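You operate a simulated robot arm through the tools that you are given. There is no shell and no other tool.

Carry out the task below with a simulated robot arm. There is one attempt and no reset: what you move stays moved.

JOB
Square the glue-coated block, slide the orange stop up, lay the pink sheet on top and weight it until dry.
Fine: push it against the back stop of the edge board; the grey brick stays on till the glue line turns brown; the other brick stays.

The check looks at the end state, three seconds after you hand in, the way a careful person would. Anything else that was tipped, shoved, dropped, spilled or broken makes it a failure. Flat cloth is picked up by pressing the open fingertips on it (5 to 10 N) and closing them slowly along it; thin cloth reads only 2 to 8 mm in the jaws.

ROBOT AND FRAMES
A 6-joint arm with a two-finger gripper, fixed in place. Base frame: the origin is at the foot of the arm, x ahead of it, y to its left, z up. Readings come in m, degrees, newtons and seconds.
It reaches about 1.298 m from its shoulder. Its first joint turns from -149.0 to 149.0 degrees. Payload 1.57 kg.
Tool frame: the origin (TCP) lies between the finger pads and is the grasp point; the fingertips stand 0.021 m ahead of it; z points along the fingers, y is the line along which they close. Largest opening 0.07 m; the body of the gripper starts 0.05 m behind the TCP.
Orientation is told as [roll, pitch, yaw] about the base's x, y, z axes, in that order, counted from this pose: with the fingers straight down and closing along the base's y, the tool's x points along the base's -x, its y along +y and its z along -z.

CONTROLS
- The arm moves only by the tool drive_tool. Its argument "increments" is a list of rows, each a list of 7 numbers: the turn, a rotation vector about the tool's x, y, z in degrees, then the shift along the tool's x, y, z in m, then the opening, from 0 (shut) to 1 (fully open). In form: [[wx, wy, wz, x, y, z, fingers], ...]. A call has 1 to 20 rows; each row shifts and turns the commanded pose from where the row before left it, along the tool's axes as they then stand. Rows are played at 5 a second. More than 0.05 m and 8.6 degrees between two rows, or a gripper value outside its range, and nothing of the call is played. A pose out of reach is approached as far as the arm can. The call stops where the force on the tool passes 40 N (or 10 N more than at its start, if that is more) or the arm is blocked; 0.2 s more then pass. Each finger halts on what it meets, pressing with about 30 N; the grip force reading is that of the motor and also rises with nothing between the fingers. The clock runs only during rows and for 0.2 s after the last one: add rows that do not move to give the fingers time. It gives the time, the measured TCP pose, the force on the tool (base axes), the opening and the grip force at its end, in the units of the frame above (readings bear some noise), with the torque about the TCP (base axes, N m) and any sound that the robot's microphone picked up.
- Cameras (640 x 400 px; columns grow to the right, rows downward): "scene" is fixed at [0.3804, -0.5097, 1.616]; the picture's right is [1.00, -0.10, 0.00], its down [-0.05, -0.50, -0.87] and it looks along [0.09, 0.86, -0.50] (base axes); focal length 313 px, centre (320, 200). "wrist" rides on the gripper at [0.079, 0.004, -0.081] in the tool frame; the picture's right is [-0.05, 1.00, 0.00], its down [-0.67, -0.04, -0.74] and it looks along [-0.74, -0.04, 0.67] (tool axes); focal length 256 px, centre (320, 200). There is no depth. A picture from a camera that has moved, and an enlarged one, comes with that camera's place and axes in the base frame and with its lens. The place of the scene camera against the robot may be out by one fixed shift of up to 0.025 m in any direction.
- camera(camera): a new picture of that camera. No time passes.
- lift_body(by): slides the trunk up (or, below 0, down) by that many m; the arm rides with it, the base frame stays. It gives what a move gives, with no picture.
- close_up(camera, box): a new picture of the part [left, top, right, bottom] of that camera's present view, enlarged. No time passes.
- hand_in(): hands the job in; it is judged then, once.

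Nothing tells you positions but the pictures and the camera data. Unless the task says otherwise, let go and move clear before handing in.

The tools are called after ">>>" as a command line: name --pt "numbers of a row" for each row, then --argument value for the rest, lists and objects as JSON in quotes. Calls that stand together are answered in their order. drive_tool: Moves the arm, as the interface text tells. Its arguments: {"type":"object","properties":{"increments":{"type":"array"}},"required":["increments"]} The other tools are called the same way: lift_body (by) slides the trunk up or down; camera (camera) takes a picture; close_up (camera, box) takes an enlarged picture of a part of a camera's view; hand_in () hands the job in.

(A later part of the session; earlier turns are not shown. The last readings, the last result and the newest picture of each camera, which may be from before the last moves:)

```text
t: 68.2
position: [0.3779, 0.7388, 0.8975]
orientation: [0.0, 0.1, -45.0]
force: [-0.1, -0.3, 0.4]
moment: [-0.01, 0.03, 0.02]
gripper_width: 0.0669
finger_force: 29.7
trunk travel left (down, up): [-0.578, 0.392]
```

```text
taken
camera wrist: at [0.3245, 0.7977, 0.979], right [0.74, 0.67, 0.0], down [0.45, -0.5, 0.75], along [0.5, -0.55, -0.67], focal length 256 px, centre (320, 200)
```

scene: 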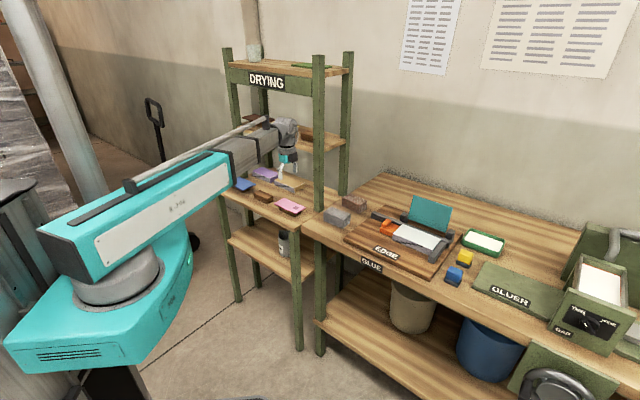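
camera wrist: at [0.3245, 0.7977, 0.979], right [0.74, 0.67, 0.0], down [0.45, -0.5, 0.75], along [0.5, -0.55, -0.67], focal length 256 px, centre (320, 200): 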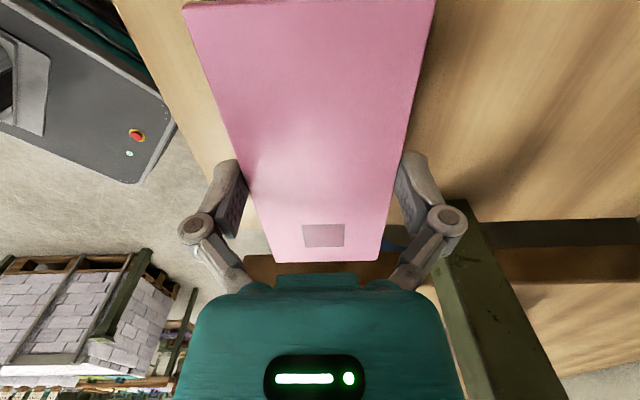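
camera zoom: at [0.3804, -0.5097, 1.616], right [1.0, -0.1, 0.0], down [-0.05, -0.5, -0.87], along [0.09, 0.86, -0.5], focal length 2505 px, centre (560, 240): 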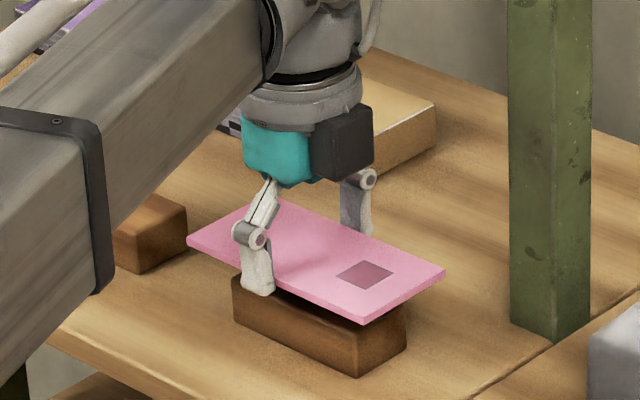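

The sheet is held level and the spacer stayed put. I'll raise it, retreat from the rack, and carry it over to the block.

>>> lift_body --by 0.08

>>> drive_tool --pt "0 0 0 0 -0.025 0 0.9" --pt "0 0 0 0 -0.025 0 0.9" --pt "0 0 0 0 -0.025 0 0.9" --pt "0 0 0 0 -0.015 0 0.9" --pt "0 0 0 0 0 0 0.9"

>>> lift_body --by 0.09

>>> drive_tool --pt "0 0 0 -0.02 0 0 0.9" --pt "0 0 0 -0.03 0 0 0.9" --pt "0 0 0 -0.035 0 0 0.9" --pt "0 0 0 -0.035 0 0 0.9" --pt "0 0 0 -0.035 0 0 0.9" --pt "0 0 0 -0.035 0 0 0.9" --pt "0 0 0 -0.035 0 0 0.9" --pt "0 0 0 -0.035 0 0 0.9" --pt "0 0 0 -0.035 0 0 0.9" --pt "0 0 0 -0.035 0 0 0.9" --pt "0 0 0 -0.035 0 0 0.9" --pt "0 0 0 -0.035 0 0 0.9" --pt "0 0 0 -0.035 0 0 0.9" --pt "0 0 0 -0.035 0 0 0.9" --pt "0 0 0 -0.035 0 0 0.9" --pt "0 0 0 -0.035 0 0 0.9" --pt "0 0 0 -0.03 0 0 0.9" --pt "0 0 0 0 0 0 0.9"

>>> camera --camera "scene"

>>> camera --camera "wrist"

```text
t: 69.3
position: [0.3786, 0.7378, 0.9764]
orientation: [0.0, 0.1, -45.0]
force: [0.2, -1.0, -0.1]
moment: [-0.02, 0.0, -0.02]
gripper_width: 0.0668
finger_force: 29.4
trunk travel left (down, up): [-0.658, 0.312]
```

```text
t: 70.5
position: [0.3141, 0.6769, 0.9763]
orientation: [0.0, 0.0, -45.0]
force: [0.9, 0.4, -0.9]
moment: [0.01, -0.01, 0.01]
gripper_width: 0.0667
finger_force: 30.2
trunk travel left (down, up): [-0.658, 0.312]
```

```text
t: 71.8
position: [0.314, 0.6766, 1.0662]
orientation: [0.0, 0.0, -44.9]
force: [-0.5, -0.7, -0.3]
moment: [0.0, 0.02, 0.01]
gripper_width: 0.0667
finger_force: 29.7
trunk travel left (down, up): [-0.748, 0.222]
```

```text
t: 75.6
position: [0.7158, 0.2757, 1.0677]
orientation: [0.0, 0.0, -45.1]
force: [-0.1, 0.1, -0.6]
moment: [0.02, 0.0, 0.0]
gripper_width: 0.0667
finger_force: 30.2
trunk travel left (down, up): [-0.748, 0.222]
```

```text
taken
```

scene: 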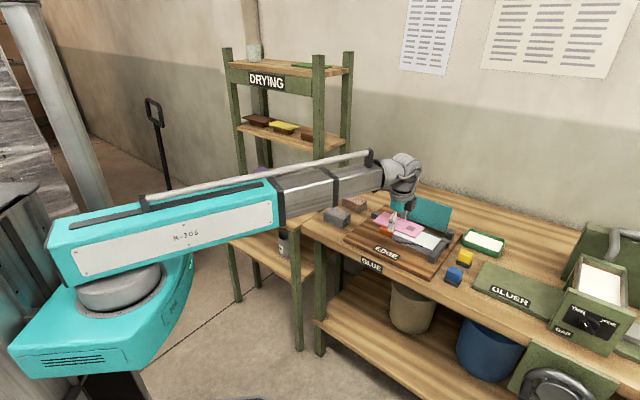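

```text
taken
camera wrist: at [0.6626, 0.3348, 1.1491], right [0.74, 0.67, 0.0], down [0.45, -0.5, 0.75], along [0.5, -0.55, -0.67], focal length 256 px, centre (320, 200)
```

wrist: 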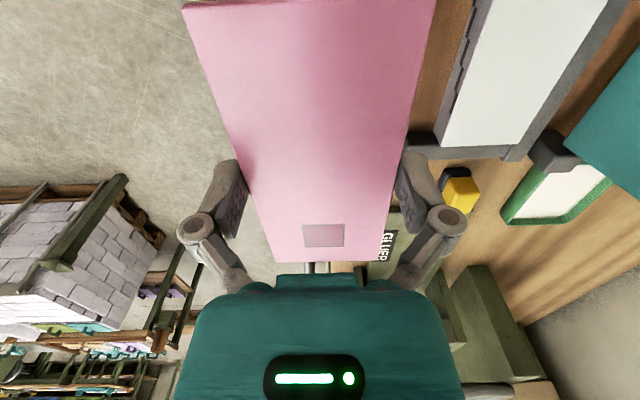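

The sheet is held steadily near the block. I'll zoom in to measure the block's top before moving over it.

>>> close_up --camera "wrist" --box '[400, 0, 640, 170]'

>>> close_up --camera "scene" --box '[350, 180, 470, 260]'

```text
2.35 times, centred on (520, 85) of wrist
camera zoom: at [0.6626, 0.3348, 1.1491], right [0.74, 0.67, 0.0], down [0.45, -0.5, 0.75], along [0.5, -0.55, -0.67], focal length 602 px, centre (-151, 471)
```

zoom: 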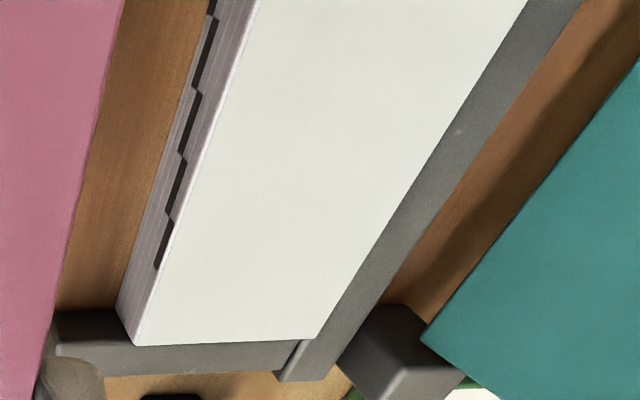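

```text
5.00 times, centred on (410, 220) of scene
camera zoom: at [0.3804, -0.5097, 1.616], right [1.0, -0.1, 0.0], down [-0.05, -0.5, -0.87], along [0.09, 0.86, -0.5], focal length 1566 px, centre (-130, 100)
```

zoom: 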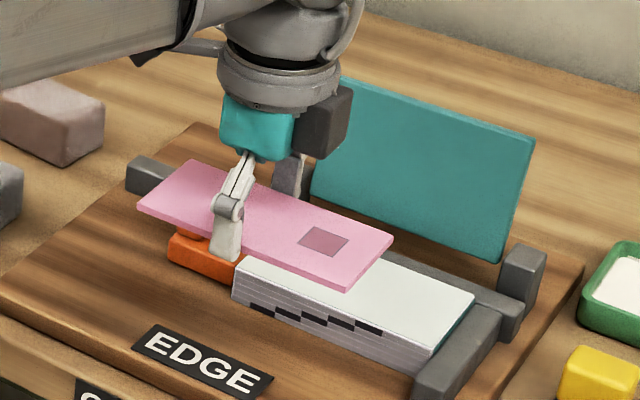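

The block top is e 0.242–0.392, n 0.820–0.896, z≈0.935. I'll move over its centre and lower toward it.

>>> drive_tool --pt "0 0 0 -0.0045 0.03 0 0.9" --pt "0 0 0 0 0.035 0 0.9" --pt "0 0 0 0 0.035 0 0.9" --pt "0 0 0 0 0.035 0 0.9" --pt "0 0 0 0 0.022 0 0.9" --pt "0 0 0 0 0 0 0.9"

>>> lift_body --by -0.08

>>> camera --camera "wrist"

>>> close_up --camera "scene" --box '[370, 180, 470, 260]'

```text
t: 77.0
position: [0.834, 0.3803, 1.0666]
orientation: [0.0, 0.0, -45.0]
force: [-0.6, -1.2, -0.2]
moment: [-0.01, 0.01, 0.0]
gripper_width: 0.0665
finger_force: 30.0
trunk travel left (down, up): [-0.748, 0.222]
```

```text
t: 78.1
position: [0.8346, 0.3817, 0.9869]
orientation: [0.0, 0.0, -44.9]
force: [-0.3, 0.4, 0.1]
moment: [0.0, 0.02, 0.0]
gripper_width: 0.0666
finger_force: 29.7
trunk travel left (down, up): [-0.668, 0.302]
```

```text
taken
camera wrist: at [0.78, 0.4407, 1.0691], right [0.74, 0.67, 0.0], down [0.45, -0.5, 0.75], along [0.5, -0.55, -0.67], focal length 256 px, centre (320, 200)
```

wrist: 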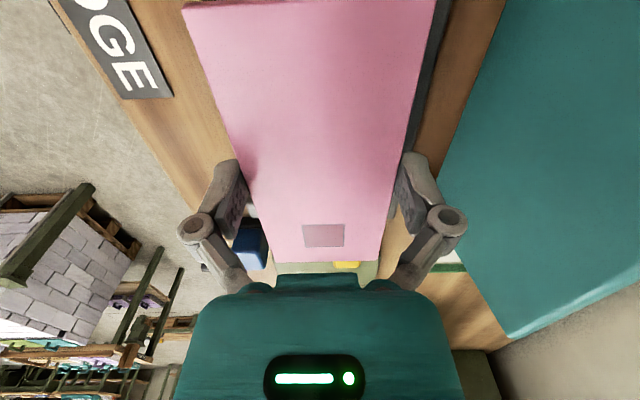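

```text
5.00 times, centred on (420, 220) of scene
camera zoom: at [0.3804, -0.5097, 1.616], right [1.0, -0.1, 0.0], down [-0.05, -0.5, -0.87], along [0.09, 0.86, -0.5], focal length 1566 px, centre (-180, 100)
```

zoom: 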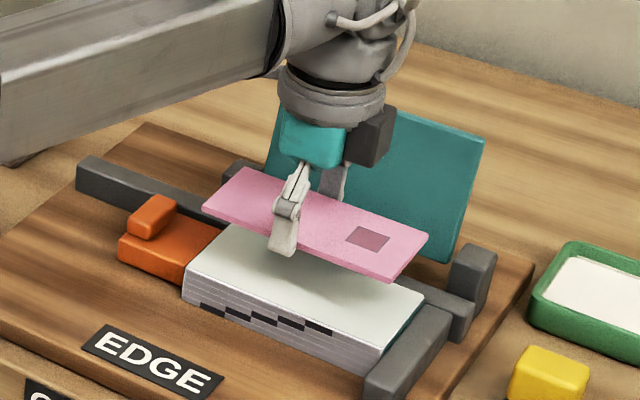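

The sheet is over the block and slightly toward the end fence. I'll shift it a few millimetres to centre it, then lower to just above the block.

>>> drive_tool --pt "0 0 0 0.0045 -0.002 0 0.9" --pt "0 0 0 0 0 0 0.9"

>>> lift_body --by -0.028

>>> close_up --camera "wrist" --box '[180, 0, 480, 280]'

>>> close_up --camera "scene" --box '[390, 200, 460, 260]'

```text
t: 78.7
position: [0.8288, 0.3827, 0.9862]
orientation: [0.0, 0.0, -45.0]
force: [0.3, -0.1, -0.6]
moment: [0.0, 0.05, -0.02]
gripper_width: 0.0665
finger_force: 29.6
trunk travel left (down, up): [-0.668, 0.302]
```

```text
t: 79.5
position: [0.8291, 0.384, 0.9581]
orientation: [-0.1, 0.1, -45.0]
force: [0.3, -0.7, 0.3]
moment: [-0.01, -0.01, 0.0]
gripper_width: 0.0667
finger_force: 29.7
trunk travel left (down, up): [-0.64, 0.33]
```

```text
1.43 times, centred on (330, 140) of wrist
camera zoom: at [0.7753, 0.4424, 1.0411], right [0.74, 0.67, 0.0], down [0.45, -0.5, 0.75], along [0.5, -0.55, -0.67], focal length 366 px, centre (306, 286)
```

zoom: 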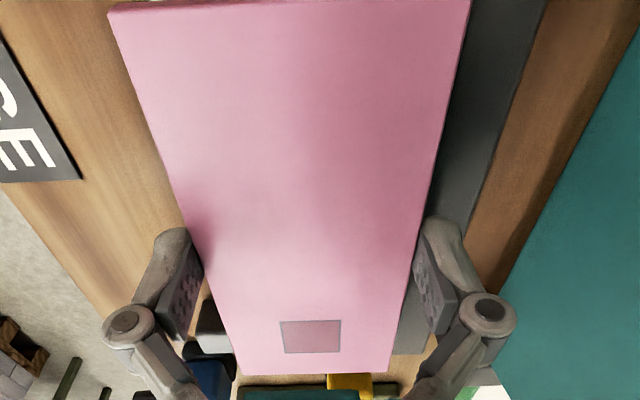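

```text
6.67 times, centred on (425, 230) of scene
camera zoom: at [0.3804, -0.5097, 1.616], right [1.0, -0.1, 0.0], down [-0.05, -0.5, -0.87], along [0.09, 0.86, -0.5], focal length 2088 px, centre (-380, 0)
```

zoom: 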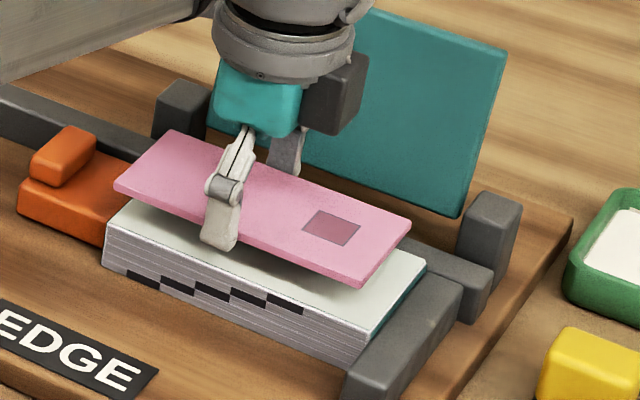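

It's well centred with a gap of about 16–20 mm from the tips to the block. I'll lower in steps.

>>> lift_body --by -0.01

>>> lift_body --by -0.003

>>> close_up --camera "scene" --box '[390, 200, 460, 260]'

```text
t: 80.0
position: [0.8296, 0.3832, 0.9477]
orientation: [0.0, -0.1, -44.9]
force: [-0.5, -0.2, 0.0]
moment: [0.02, 0.0, -0.02]
gripper_width: 0.0667
finger_force: 30.3
trunk travel left (down, up): [-0.63, 0.34]
```

```text
t: 80.6
position: [0.8296, 0.3829, 0.9452]
orientation: [0.0, 0.0, -45.0]
force: [-0.1, 0.3, -0.6]
moment: [-0.01, 0.01, -0.02]
gripper_width: 0.0665
finger_force: 30.0
trunk travel left (down, up): [-0.627, 0.343]
```

```text
6.67 times, centred on (425, 230) of scene
camera zoom: at [0.3804, -0.5097, 1.616], right [1.0, -0.1, 0.0], down [-0.05, -0.5, -0.87], along [0.09, 0.86, -0.5], focal length 2088 px, centre (-380, 0)
```

zoom: 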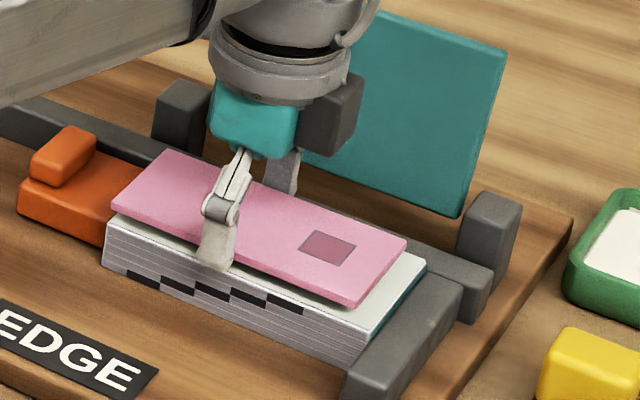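

About 5 mm remain. I'll make small steps until light contact.

>>> lift_body --by -0.003

>>> lift_body --by -0.002

>>> lift_body --by -0.001

>>> close_up --camera "scene" --box '[390, 200, 460, 260]'

```text
t: 81.1
position: [0.8286, 0.3833, 0.9426]
orientation: [0.0, 0.0, -45.0]
force: [-0.4, 0.8, 0.1]
moment: [-0.01, 0.02, -0.02]
gripper_width: 0.0668
finger_force: 29.8
trunk travel left (down, up): [-0.624, 0.346]
```

```text
t: 81.6
position: [0.8286, 0.383, 0.9417]
orientation: [0.0, 0.0, -45.0]
force: [-0.1, -0.4, 0.4]
moment: [0.02, 0.02, 0.02]
gripper_width: 0.0666
finger_force: 30.3
trunk travel left (down, up): [-0.622, 0.348]
```

```text
t: 82.1
position: [0.8292, 0.3843, 0.9405]
orientation: [0.0, 0.0, -45.0]
force: [1.2, 0.7, 4.2]
moment: [0.04, -0.04, -0.02]
gripper_width: 0.0666
finger_force: 29.7
trunk travel left (down, up): [-0.621, 0.349]
```

```text
6.67 times, centred on (425, 230) of scene
camera zoom: at [0.3804, -0.5097, 1.616], right [1.0, -0.1, 0.0], down [-0.05, -0.5, -0.87], along [0.09, 0.86, -0.5], focal length 2088 px, centre (-380, 0)
```

zoom: 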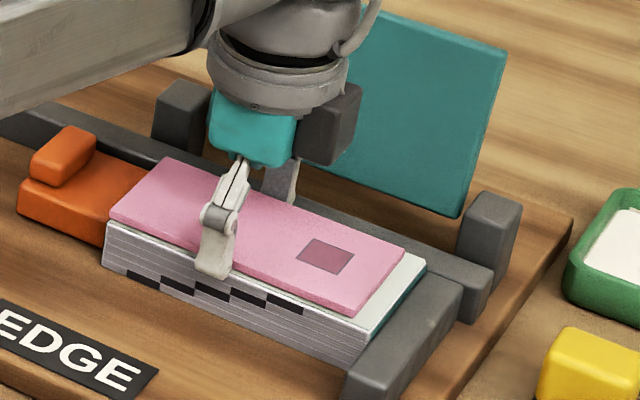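

I have light contact at about 4 N. I'll open the fingers to lay the sheet down.

>>> drive_tool --pt "0 0 0 0 0 0 0.97" --pt "0 0 0 0 0 0 1" --pt "0 0 0 0 0 0 1" --pt "0 0 0 0 0 0 1"

>>> close_up --camera "scene" --box '[390, 200, 460, 260]'

>>> close_up --camera "wrist" --box '[180, 60, 480, 280]'

```text
t: 83.1
position: [0.8282, 0.3851, 0.9395]
orientation: [0.0, 0.0, -45.0]
force: [0.2, 0.9, 0.1]
moment: [-0.03, 0.0, 0.0]
gripper_width: 0.0701
finger_force: 0.0
trunk travel left (down, up): [-0.621, 0.349]
```

```text
6.67 times, centred on (425, 230) of scene
camera zoom: at [0.3804, -0.5097, 1.616], right [1.0, -0.1, 0.0], down [-0.05, -0.5, -0.87], along [0.09, 0.86, -0.5], focal length 2088 px, centre (-380, 0)
```

zoom: 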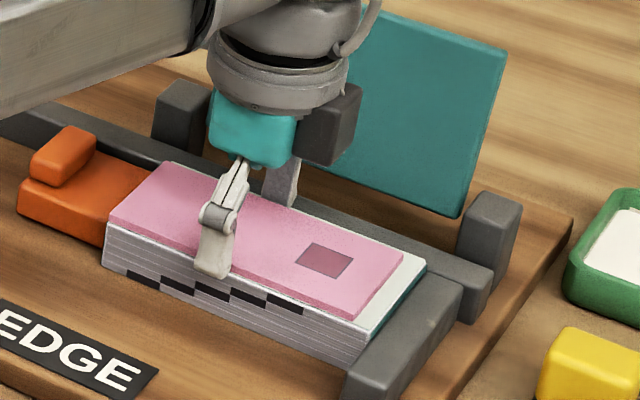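

```text
1.82 times, centred on (330, 170) of wrist
camera zoom: at [0.7754, 0.4425, 1.022], right [0.74, 0.67, 0.0], down [0.45, -0.5, 0.75], along [0.5, -0.55, -0.67], focal length 465 px, centre (302, 254)
```

zoom: 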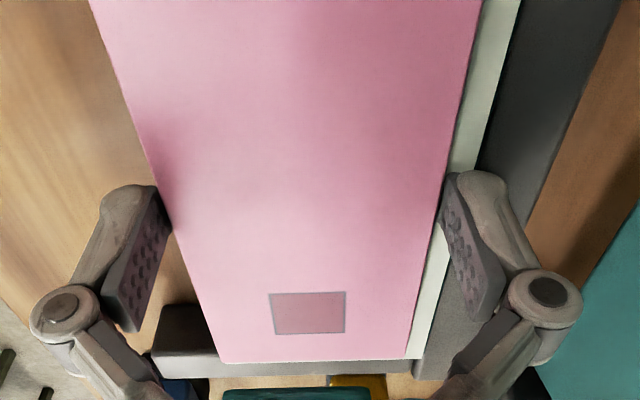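

The sheet is down and released. I'll raise straight up and inspect its position on the block.

>>> lift_body --by 0.1

>>> drive_tool --pt "0 0 0 0.045 0 0 1" --pt "0 0 0 0.045 0 0 1" --pt "0 0 0 0.045 0 0 1" --pt "0 0 0 0 0 0 1"

>>> close_up --camera "wrist" --box '[200, 60, 440, 240]'

>>> close_up --camera "scene" --box '[385, 200, 455, 260]'

```text
t: 84.5
position: [0.8296, 0.3837, 1.0404]
orientation: [0.1, 0.1, -45.0]
force: [0.2, 0.3, 0.7]
moment: [-0.04, -0.03, 0.01]
gripper_width: 0.0698
finger_force: 0.0
trunk travel left (down, up): [-0.721, 0.249]
```

```text
t: 85.5
position: [0.735, 0.4783, 1.0396]
orientation: [0.0, 0.0, -45.0]
force: [-0.1, 0.1, 0.0]
moment: [0.0, -0.02, 0.0]
gripper_width: 0.0701
finger_force: 0.0
trunk travel left (down, up): [-0.721, 0.249]
```

```text
2.22 times, centred on (320, 150) of wrist
camera zoom: at [0.6818, 0.5385, 1.122], right [0.74, 0.67, 0.0], down [0.45, -0.5, 0.75], along [0.5, -0.55, -0.67], focal length 569 px, centre (320, 311)
```

zoom: 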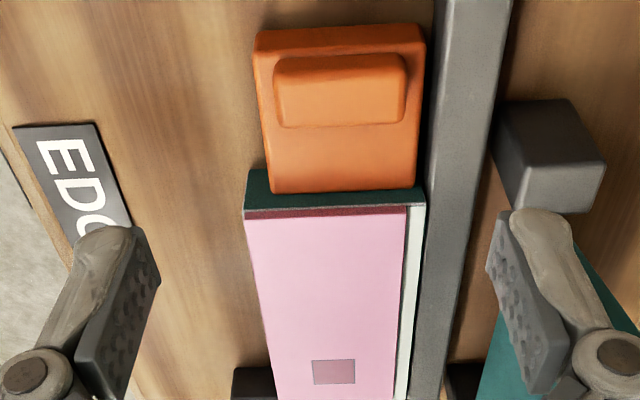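

```text
6.67 times, centred on (420, 230) of scene
camera zoom: at [0.3804, -0.5097, 1.616], right [1.0, -0.1, 0.0], down [-0.05, -0.5, -0.87], along [0.09, 0.86, -0.5], focal length 2088 px, centre (-347, 0)
```

zoom: 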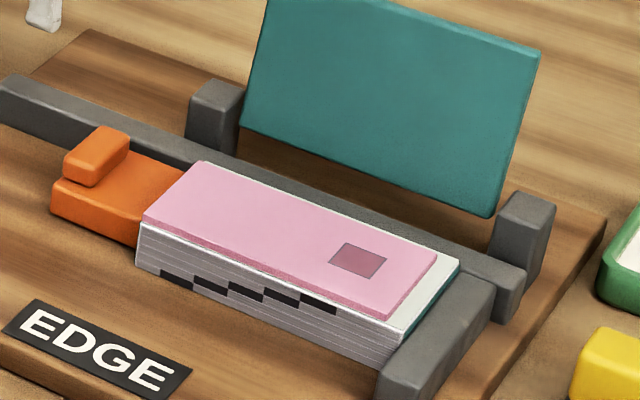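

The sheet lies flat, fully on the block, within a few millimetres of centre. Now I'll view the grey brick from above to plan its grasp.

>>> drive_tool --pt "0 0 0 0.03 -0.02 0 1" --pt "0 0 0 0.03 -0.02 0 1" --pt "0 0 0 0.03 -0.02 0 1" --pt "0 0 0 0.045 0 0 1" --pt "0 0 0 0.045 0 0 1" --pt "0 0 0 0.045 0 0 1" --pt "0 0 0 0.035 0 0 1" --pt "0 0 0 0 0 0 1"

>>> camera --camera "wrist"

>>> close_up --camera "wrist" --box '[220, 60, 480, 240]'

>>> close_up --camera "scene" --box '[310, 150, 400, 240]'

```text
t: 87.2
position: [0.5067, 0.6187, 1.0393]
orientation: [0.0, 0.1, -45.0]
force: [0.4, 0.6, 0.9]
moment: [-0.02, -0.03, -0.01]
gripper_width: 0.0702
finger_force: 0.1
out of reach, approached as far as the arm can: row 1
trunk travel left (down, up): [-0.721, 0.249]
```

```text
taken
camera wrist: at [0.4535, 0.6787, 1.1221], right [0.74, 0.67, 0.0], down [0.45, -0.5, 0.75], along [0.5, -0.55, -0.67], focal length 256 px, centre (320, 200)
```

wrist: 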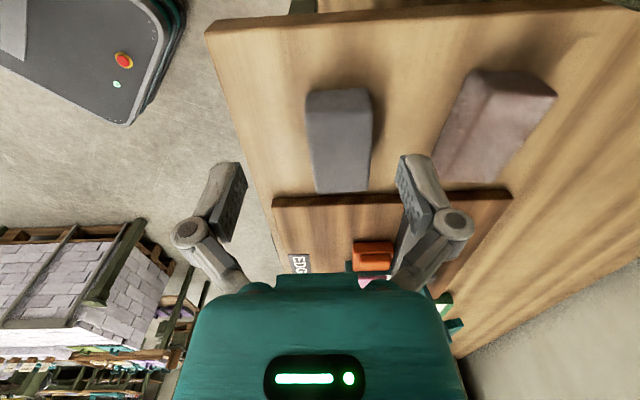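

```text
2.22 times, centred on (350, 150) of wrist
camera zoom: at [0.4535, 0.6787, 1.1221], right [0.74, 0.67, 0.0], down [0.45, -0.5, 0.75], along [0.5, -0.55, -0.67], focal length 569 px, centre (253, 311)
```

zoom: 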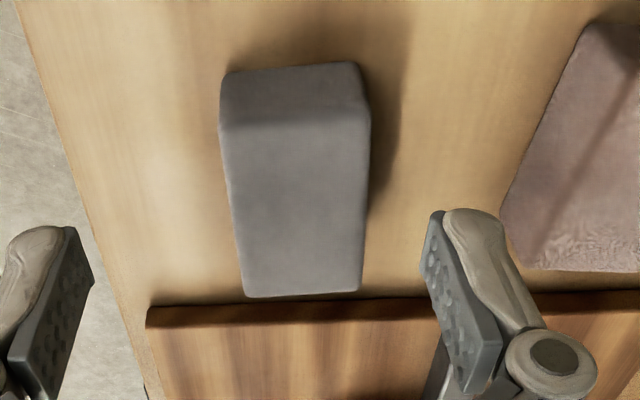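

```text
4.44 times, centred on (355, 195) of scene
camera zoom: at [0.3804, -0.5097, 1.616], right [1.0, -0.1, 0.0], down [-0.05, -0.5, -0.87], along [0.09, 0.86, -0.5], focal length 1392 px, centre (164, 222)
```

zoom: 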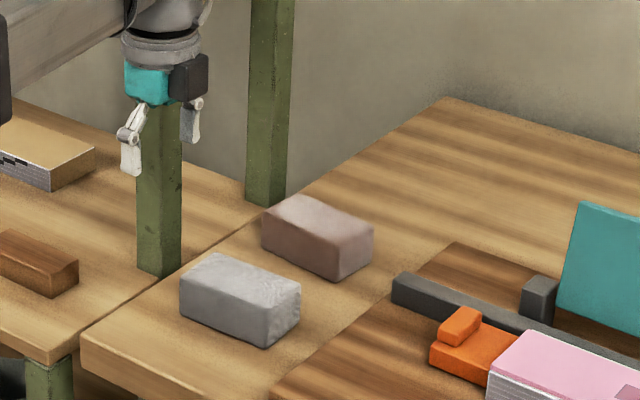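

The grey brick is 0.094 × 0.056 × ~0.039 m, centred near e=-0.003, n=0.813 and turned about 2°. I'll move over it, match its angle and lower.

>>> drive_tool --pt "0 0 0 -0.03 0.006 0 1" --pt "0 0 0 -0.03 0.006 0 1" --pt "0 0 0 -0.0166 0.0048 0 1" --pt "0 0 -2.3 0 0 0 1" --pt "0 0 0 0 0 0 1"

>>> lift_body --by -0.08

>>> camera --camera "wrist"

>>> close_up --camera "scene" --box '[310, 150, 400, 240]'

```text
t: 88.5
position: [0.5733, 0.5786, 1.04]
orientation: [0.0, -0.1, -42.7]
force: [0.4, -0.7, 0.1]
moment: [0.02, 0.03, -0.02]
gripper_width: 0.07
finger_force: 0.0
out of reach, approached as far as the arm can: row 1
trunk travel left (down, up): [-0.721, 0.249]
```

```text
t: 89.6
position: [0.5737, 0.5768, 0.9594]
orientation: [-0.1, 0.0, -42.6]
force: [-0.2, 0.2, -0.5]
moment: [0.0, 0.0, 0.0]
gripper_width: 0.0702
finger_force: 0.1
trunk travel left (down, up): [-0.641, 0.329]
```

```text
taken
camera wrist: at [0.5179, 0.6344, 1.0422], right [0.72, 0.7, 0.0], down [0.47, -0.48, 0.75], along [0.52, -0.53, -0.67], focal length 256 px, centre (320, 200)
```

wrist: 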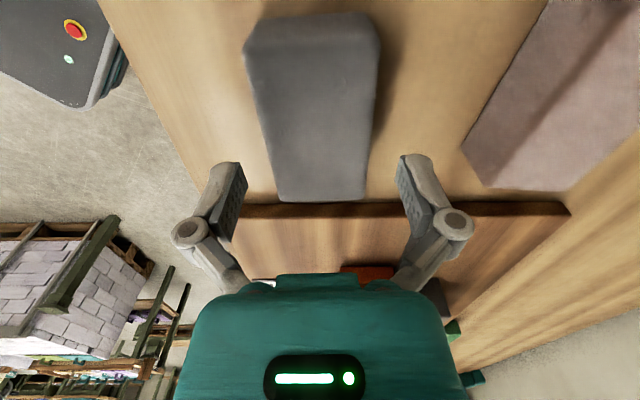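

```text
4.44 times, centred on (355, 195) of scene
camera zoom: at [0.3804, -0.5097, 1.616], right [1.0, -0.1, 0.0], down [-0.05, -0.5, -0.87], along [0.09, 0.86, -0.5], focal length 1392 px, centre (164, 222)
```

zoom: 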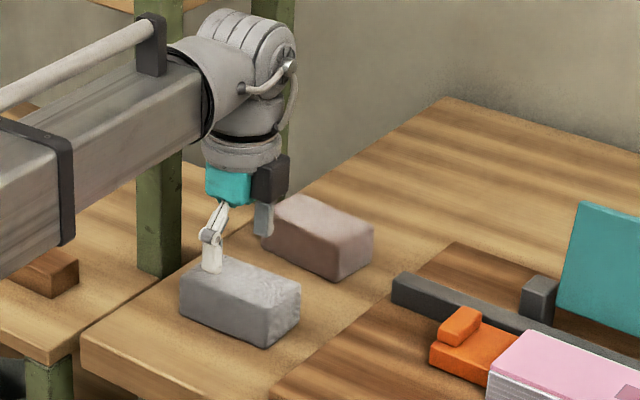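

The brick is centred between the fingers. I'll lower around it.

>>> lift_body --by -0.02

>>> lift_body --by -0.015

>>> camera --camera "wrist"

>>> lift_body --by -0.015

>>> close_up --camera "scene" --box '[310, 170, 380, 240]'

```text
t: 90.3
position: [0.573, 0.5776, 0.9397]
orientation: [0.0, 0.0, -42.7]
force: [-0.6, 1.2, -1.0]
moment: [0.02, 0.01, 0.01]
gripper_width: 0.0698
finger_force: 0.0
trunk travel left (down, up): [-0.621, 0.349]
```

```text
t: 90.9
position: [0.5746, 0.5771, 0.9245]
orientation: [0.0, 0.0, -42.7]
force: [0.2, 0.4, 0.8]
moment: [0.02, 0.03, 0.0]
gripper_width: 0.0697
finger_force: 0.0
trunk travel left (down, up): [-0.606, 0.364]
```

```text
taken
camera wrist: at [0.5179, 0.6344, 1.0071], right [0.72, 0.7, 0.0], down [0.47, -0.48, 0.75], along [0.52, -0.53, -0.67], focal length 256 px, centre (320, 200)
```

wrist: 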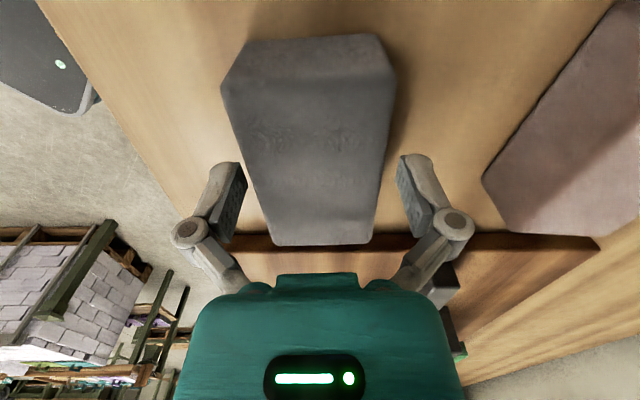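

```text
t: 91.5
position: [0.5736, 0.5769, 0.9096]
orientation: [0.0, -0.1, -42.7]
force: [-0.6, -0.5, 0.2]
moment: [-0.01, 0.01, 0.0]
gripper_width: 0.0698
finger_force: 0.0
trunk travel left (down, up): [-0.591, 0.379]
```

```text
5.71 times, centred on (345, 205) of scene
camera zoom: at [0.3804, -0.5097, 1.616], right [1.0, -0.1, 0.0], down [-0.05, -0.5, -0.87], along [0.09, 0.86, -0.5], focal length 1789 px, centre (177, 171)
```

zoom: 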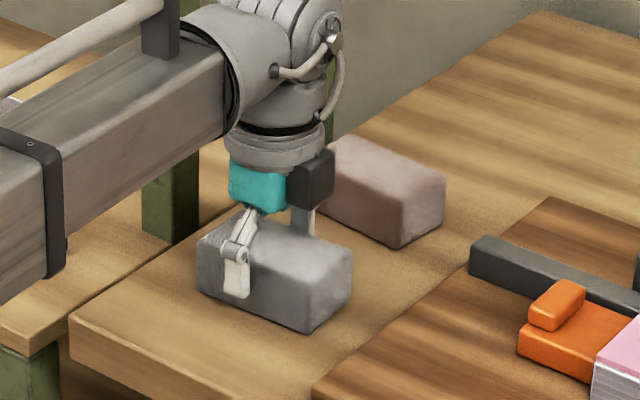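

The fingers are around the brick's middle and free of contact. I'll close on it.

>>> drive_tool --pt "0 0 0 0 0 0 0.9" --pt "0 0 0 0 0 0 0.8" --pt "0 0 0 0 0 0 0.6" --pt "0 0 0 0 0 0 0.5" --pt "0 0 0 0 0 0 0.5"

>>> lift_body --by 0.015

>>> close_up --camera "scene" --box '[310, 170, 380, 240]'

>>> camera --camera "wrist"

```text
t: 92.8
position: [0.5735, 0.5762, 0.9109]
orientation: [-0.1, 0.0, -42.7]
force: [-3.2, -3.4, 3.2]
moment: [-0.28, 0.3, 0.01]
gripper_width: 0.0596
finger_force: 29.9
trunk travel left (down, up): [-0.591, 0.379]
```

```text
t: 93.4
position: [0.5741, 0.5772, 0.9243]
orientation: [0.0, -0.1, -42.7]
force: [-0.3, 0.1, -5.1]
moment: [0.02, 0.02, 0.0]
gripper_width: 0.0598
finger_force: 30.0
trunk travel left (down, up): [-0.606, 0.364]
```

```text
5.71 times, centred on (345, 205) of scene
camera zoom: at [0.3804, -0.5097, 1.616], right [1.0, -0.1, 0.0], down [-0.05, -0.5, -0.87], along [0.09, 0.86, -0.5], focal length 1789 px, centre (177, 171)
```

zoom: 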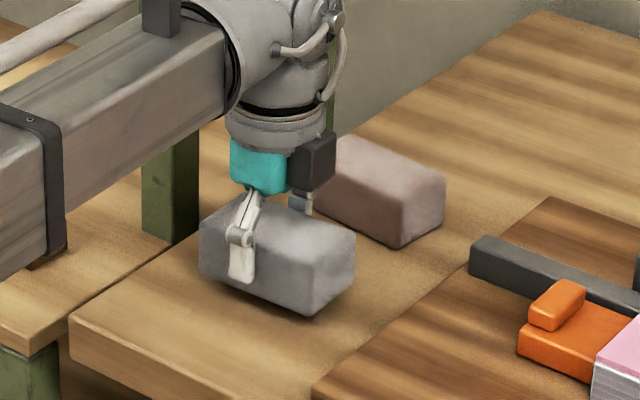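

```text
taken
camera wrist: at [0.5184, 0.6349, 1.0067], right [0.72, 0.7, 0.0], down [0.47, -0.48, 0.75], along [0.52, -0.53, -0.67], focal length 256 px, centre (320, 200)
```

wrist: 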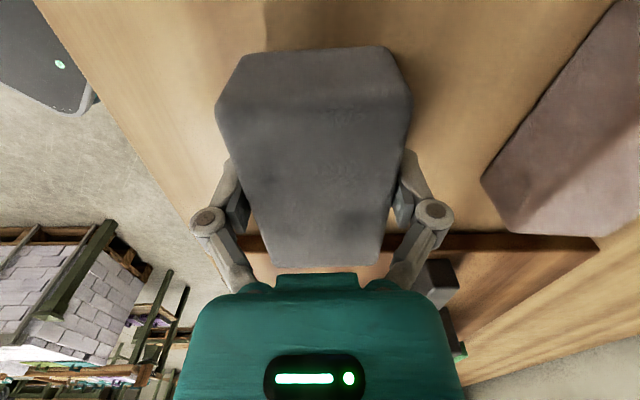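

The brick is held at a 0.0597 width and weighs about 0.5 kg. I'll raise it, straighten it to the bench, and carry it over the sheet.

>>> lift_body --by 0.12

>>> drive_tool --pt "0 0 2.3 0 0 0 0.5" --pt "0 0 0 -0.02 0 0 0.5" --pt "0 0 0 -0.03 0 0 0.5" --pt "0 0 0 -0.035 0 0 0.5" --pt "0 0 0 -0.035 0 0 0.5" --pt "0 0 0 -0.035 0.005 0 0.5" --pt "0 0 0 -0.035 0.01 0 0.5" --pt "0 0 0 -0.035 0.01 0 0.5" --pt "0 0 0 -0.035 0.01 0 0.5" --pt "0 0 0 -0.03 0.01 0 0.5" --pt "0 0 0 -0.025 0 0 0.5" --pt "0 0 0 0 0 0 0.5"

>>> camera --camera "wrist"

>>> close_up --camera "scene" --box '[370, 170, 470, 260]'

```text
t: 94.9
position: [0.5737, 0.5777, 1.0447]
orientation: [0.0, 0.0, -42.7]
force: [-0.7, -0.5, -4.5]
moment: [-0.01, 0.01, -0.02]
gripper_width: 0.0596
finger_force: 29.6
trunk travel left (down, up): [-0.726, 0.244]
```

```text
t: 97.5
position: [0.8313, 0.3851, 1.0437]
orientation: [0.1, 0.0, -44.9]
force: [-0.6, -0.3, -5.3]
moment: [0.02, 0.04, -0.02]
gripper_width: 0.0599
finger_force: 29.7
trunk travel left (down, up): [-0.726, 0.244]
```

```text
taken
camera wrist: at [0.7777, 0.4442, 1.1267], right [0.74, 0.67, 0.0], down [0.45, -0.5, 0.74], along [0.5, -0.55, -0.67], focal length 256 px, centre (320, 200)
```

wrist: 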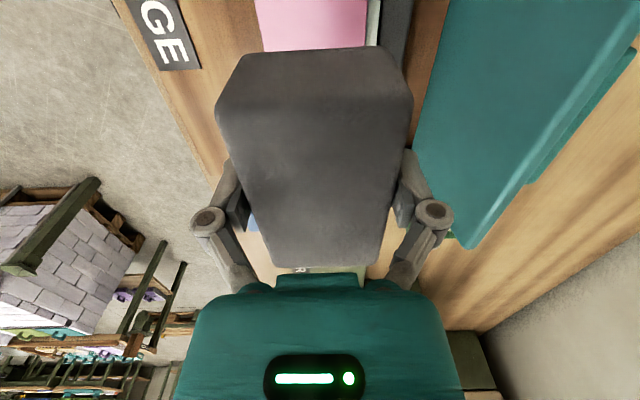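

```text
4.44 times, centred on (420, 215) of scene
camera zoom: at [0.3804, -0.5097, 1.616], right [1.0, -0.1, 0.0], down [-0.05, -0.5, -0.87], along [0.09, 0.86, -0.5], focal length 1392 px, centre (-124, 133)
```

zoom: 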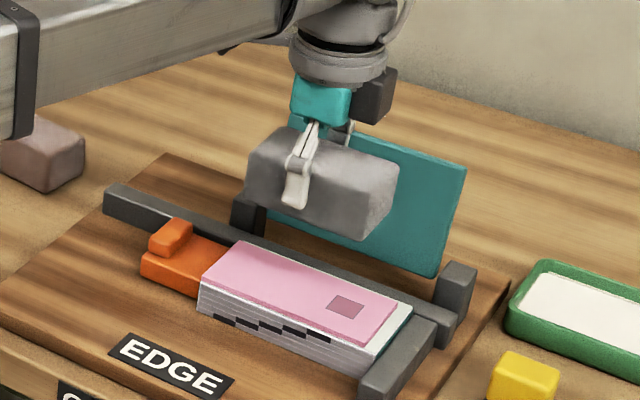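

The brick is over the sheet's middle. I'll lower it in stages.

>>> drive_tool --pt "0 0 0 -0.001 -0.0015 0 0.5" --pt "0 0 0 0 0 0 0.5"

>>> lift_body --by -0.065

>>> close_up --camera "scene" --box '[385, 190, 455, 260]'

>>> camera --camera "wrist"

```text
t: 98.1
position: [0.8295, 0.3837, 1.0448]
orientation: [-0.1, 0.0, -45.1]
force: [-0.8, -0.4, -5.1]
moment: [0.0, 0.02, 0.02]
gripper_width: 0.0597
finger_force: 30.7
trunk travel left (down, up): [-0.726, 0.244]
```

```text
t: 99.1
position: [0.8304, 0.3837, 0.979]
orientation: [-0.1, 0.1, -45.0]
force: [0.1, 0.7, -4.8]
moment: [0.03, 0.01, 0.05]
gripper_width: 0.0598
finger_force: 29.7
trunk travel left (down, up): [-0.661, 0.309]
```

```text
5.71 times, centred on (420, 225) of scene
camera zoom: at [0.3804, -0.5097, 1.616], right [1.0, -0.1, 0.0], down [-0.05, -0.5, -0.87], along [0.09, 0.86, -0.5], focal length 1789 px, centre (-251, 57)
```

zoom: 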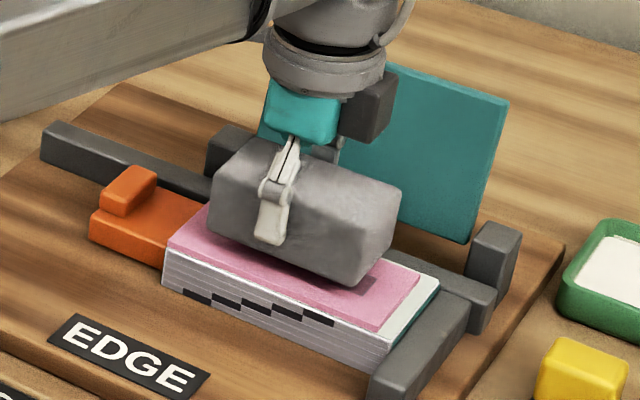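

```text
taken
camera wrist: at [0.7766, 0.4428, 1.0617], right [0.74, 0.67, 0.0], down [0.45, -0.5, 0.75], along [0.5, -0.55, -0.67], focal length 256 px, centre (320, 200)
```

wrist: 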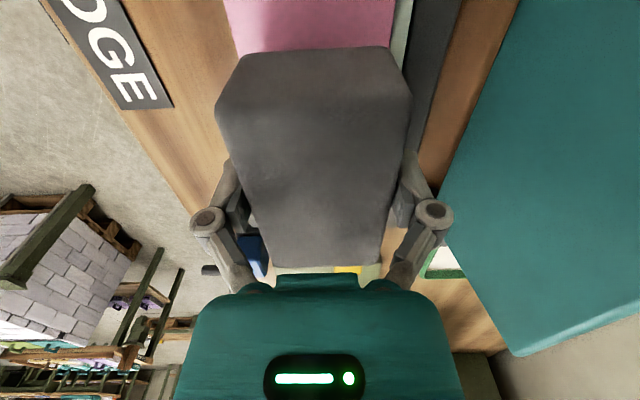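

It's well placed over the sheet, with about 2 cm to go. I'll lower to contact.

>>> lift_body --by -0.012

>>> lift_body --by -0.003

>>> lift_body --by -0.002

>>> lift_body --by -0.002

>>> close_up --camera "scene" --box '[385, 190, 455, 260]'

```text
t: 99.7
position: [0.8297, 0.3839, 0.9679]
orientation: [0.0, 0.0, -45.0]
force: [0.2, -0.3, -4.5]
moment: [0.01, 0.03, -0.02]
gripper_width: 0.0597
finger_force: 29.7
trunk travel left (down, up): [-0.649, 0.321]
```

```text
t: 100.2
position: [0.8301, 0.3831, 0.967]
orientation: [0.1, -0.1, -44.9]
force: [6.0, 2.9, 14.6]
moment: [0.0, -0.1, 0.03]
gripper_width: 0.0599
finger_force: 30.1
trunk travel left (down, up): [-0.646, 0.324]
```

```text
t: 100.8
position: [0.8297, 0.3821, 0.9646]
orientation: [0.1, -0.1, -45.0]
force: [7.3, 2.8, 26.0]
moment: [0.14, -0.25, -0.02]
gripper_width: 0.0596
finger_force: 29.4
trunk travel left (down, up): [-0.644, 0.326]
```

```text
t: 101.3
position: [0.8282, 0.3824, 0.9622]
orientation: [0.1, 0.0, -45.0]
force: [-1.6, 0.3, 12.0]
moment: [-0.02, 0.07, -0.04]
gripper_width: 0.0598
finger_force: 29.9
trunk travel left (down, up): [-0.642, 0.328]
```

```text
5.71 times, centred on (420, 225) of scene
camera zoom: at [0.3804, -0.5097, 1.616], right [1.0, -0.1, 0.0], down [-0.05, -0.5, -0.87], along [0.09, 0.86, -0.5], focal length 1789 px, centre (-251, 57)
```

zoom: 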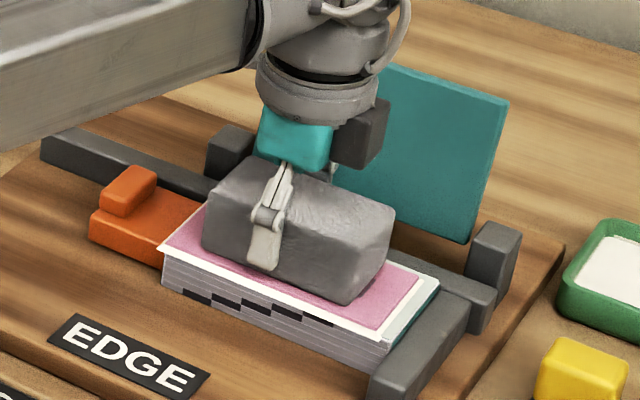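

The brick is resting on the sheet. I'll open the fingers now.

>>> drive_tool --pt "0 0 0 0 0 0 0.9" --pt "0 0 0 0 0 0 1" --pt "0 0 0 0 0 0 1" --pt "0 0 0 0 0 0 1"

>>> close_up --camera "scene" --box '[385, 190, 455, 260]'

>>> camera --camera "wrist"

```text
t: 102.3
position: [0.8289, 0.3837, 0.9591]
orientation: [0.0, 0.0, -45.0]
force: [0.5, 0.1, -0.3]
moment: [0.02, 0.01, -0.03]
gripper_width: 0.07
finger_force: 0.1
trunk travel left (down, up): [-0.642, 0.328]
```

```text
5.71 times, centred on (420, 225) of scene
camera zoom: at [0.3804, -0.5097, 1.616], right [1.0, -0.1, 0.0], down [-0.05, -0.5, -0.87], along [0.09, 0.86, -0.5], focal length 1789 px, centre (-251, 57)
```

zoom: 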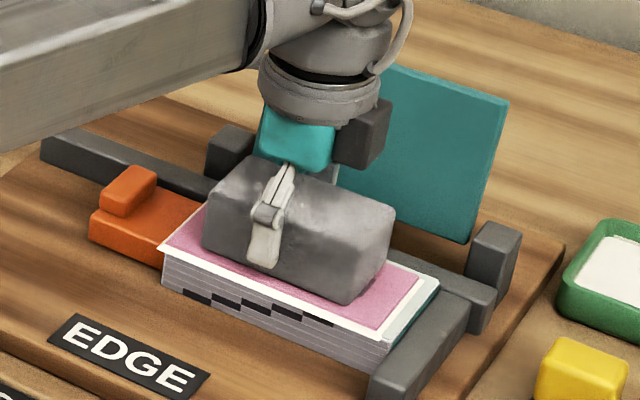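

```text
taken
camera wrist: at [0.7763, 0.4427, 1.043], right [0.74, 0.67, 0.0], down [0.45, -0.5, 0.75], along [0.5, -0.55, -0.67], focal length 256 px, centre (320, 200)
```

wrist: 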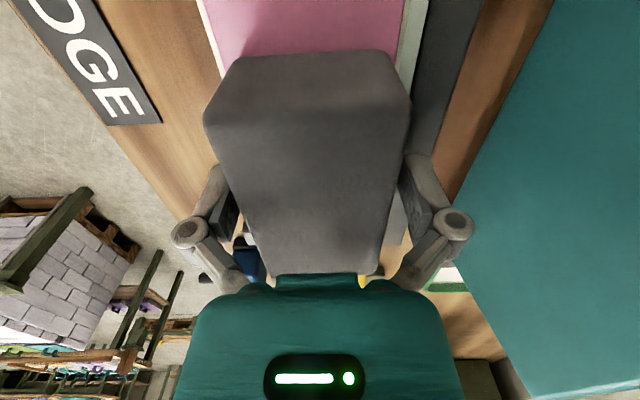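

The brick is released on the sheet, and a white glue line now shows around the sheet's edge. I'll raise straight up, move clear, and watch it dry.

>>> lift_body --by 0.02

>>> lift_body --by 0.12

>>> drive_tool --pt "0 0 0 0 -0.04 0 1" --pt "0 0 0 0 -0.045 0 1" --pt "0 0 0 0 -0.045 0 1" --pt "0 0 0 0 -0.045 0 1" --pt "0 0 0 0 -0.045 0 1" --pt "0 0 0 0.04 0 0 1" --pt "0 0 0 0.04 0 0 1" --pt "0 0 0 0.04 0 0 1" --pt "0 0 0 0 0 0 1"

>>> close_up --camera "scene" --box '[385, 190, 455, 260]'

>>> camera --camera "scene"

```text
t: 103.0
position: [0.8305, 0.3833, 0.9812]
orientation: [0.0, 0.0, -45.0]
force: [0.0, 0.4, 0.0]
moment: [0.03, -0.02, -0.02]
gripper_width: 0.07
finger_force: 0.1
trunk travel left (down, up): [-0.662, 0.308]
```

```text
t: 104.5
position: [0.8296, 0.3843, 1.0999]
orientation: [-0.1, 0.0, -45.0]
force: [0.0, 0.1, -0.2]
moment: [0.06, 0.03, -0.03]
gripper_width: 0.0702
finger_force: 0.1
trunk travel left (down, up): [-0.782, 0.188]
```

```text
t: 106.5
position: [0.5891, 0.309, 1.1003]
orientation: [0.0, 0.1, -44.8]
force: [0.1, 0.0, 0.3]
moment: [0.02, 0.0, -0.02]
gripper_width: 0.0701
finger_force: 0.1
trunk travel left (down, up): [-0.782, 0.188]
```

```text
5.71 times, centred on (420, 225) of scene
camera zoom: at [0.3804, -0.5097, 1.616], right [1.0, -0.1, 0.0], down [-0.05, -0.5, -0.87], along [0.09, 0.86, -0.5], focal length 1789 px, centre (-251, 57)
```

zoom: 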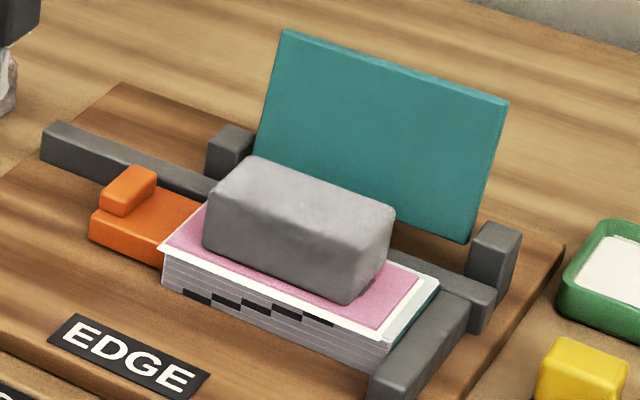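

```text
taken
```

scene: 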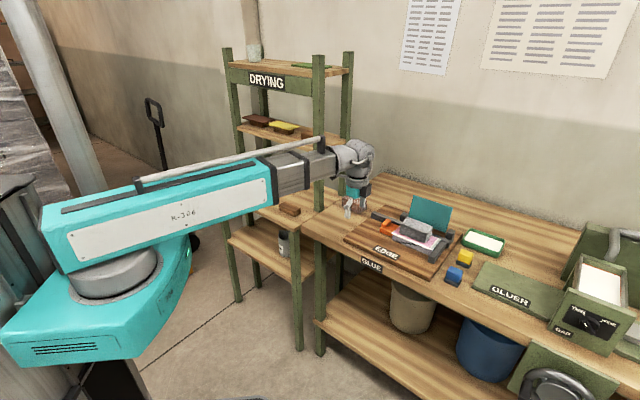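

Everything is in place: the block is square, the stop is snug, the sheet is on and the brick is on. The glue line is still white, so I'll wait and watch it.

>>> drive_tool --pt "0 0 0 0 0 0 1" --pt "0 0 0 0 0 0 1" --pt "0 0 0 0 0 0 1" --pt "0 0 0 0 0 0 1" --pt "0 0 0 0 0 0 1" --pt "0 0 0 0 0 0 1" --pt "0 0 0 0 0 0 1" --pt "0 0 0 0 0 0 1" --pt "0 0 0 0 0 0 1" --pt "0 0 0 0 0 0 1" --pt "0 0 0 0 0 0 1" --pt "0 0 0 0 0 0 1" --pt "0 0 0 0 0 0 1" --pt "0 0 0 0 0 0 1" --pt "0 0 0 0 0 0 1" --pt "0 0 0 0 0 0 1" --pt "0 0 0 0 0 0 1" --pt "0 0 0 0 0 0 1" --pt "0 0 0 0 0 0 1" --pt "0 0 0 0 0 0 1"

>>> drive_tool --pt "0 0 0 0 0 0 1" --pt "0 0 0 0 0 0 1" --pt "0 0 0 0 0 0 1" --pt "0 0 0 0 0 0 1" --pt "0 0 0 0 0 0 1" --pt "0 0 0 0 0 0 1" --pt "0 0 0 0 0 0 1" --pt "0 0 0 0 0 0 1" --pt "0 0 0 0 0 0 1" --pt "0 0 0 0 0 0 1" --pt "0 0 0 0 0 0 1" --pt "0 0 0 0 0 0 1" --pt "0 0 0 0 0 0 1" --pt "0 0 0 0 0 0 1" --pt "0 0 0 0 0 0 1" --pt "0 0 0 0 0 0 1" --pt "0 0 0 0 0 0 1" --pt "0 0 0 0 0 0 1" --pt "0 0 0 0 0 0 1" --pt "0 0 0 0 0 0 1"

>>> close_up --camera "scene" --box '[385, 190, 455, 260]'

>>> camera --camera "wrist"

```text
t: 110.7
position: [0.5897, 0.3102, 1.1012]
orientation: [0.0, -0.1, -45.1]
force: [-0.8, 0.4, -0.3]
moment: [0.04, 0.02, 0.01]
gripper_width: 0.07
finger_force: 0.0
trunk travel left (down, up): [-0.782, 0.188]
```

```text
t: 114.8
position: [0.5892, 0.3099, 1.101]
orientation: [-0.1, 0.0, -44.9]
force: [-0.1, -1.2, 0.5]
moment: [0.01, 0.01, -0.05]
gripper_width: 0.07
finger_force: 0.1
trunk travel left (down, up): [-0.782, 0.188]
```

```text
5.71 times, centred on (420, 225) of scene
camera zoom: at [0.3804, -0.5097, 1.616], right [1.0, -0.1, 0.0], down [-0.05, -0.5, -0.87], along [0.09, 0.86, -0.5], focal length 1789 px, centre (-251, 57)
```

zoom: 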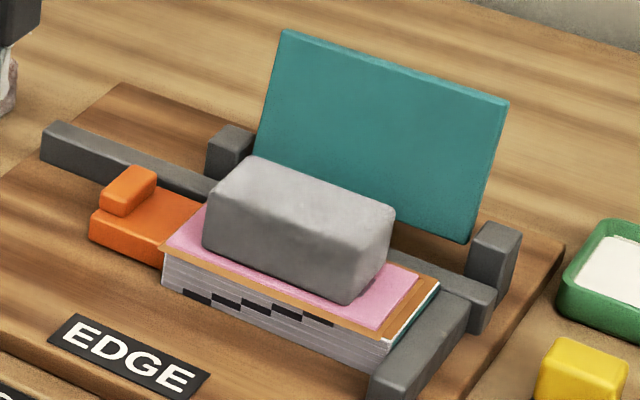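

```text
taken
camera wrist: at [0.5357, 0.3686, 1.1831], right [0.74, 0.67, 0.0], down [0.45, -0.5, 0.75], along [0.5, -0.55, -0.67], focal length 256 px, centre (320, 200)
```

wrist: 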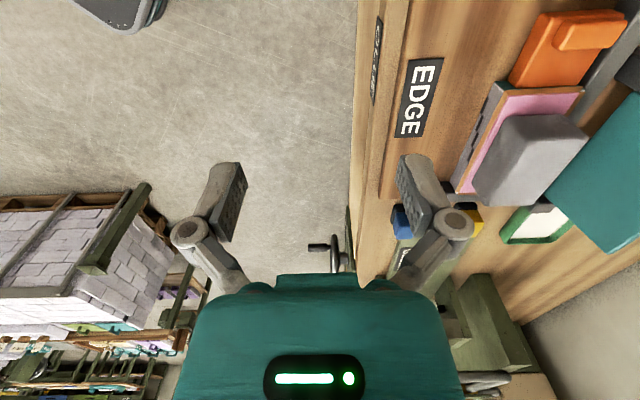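

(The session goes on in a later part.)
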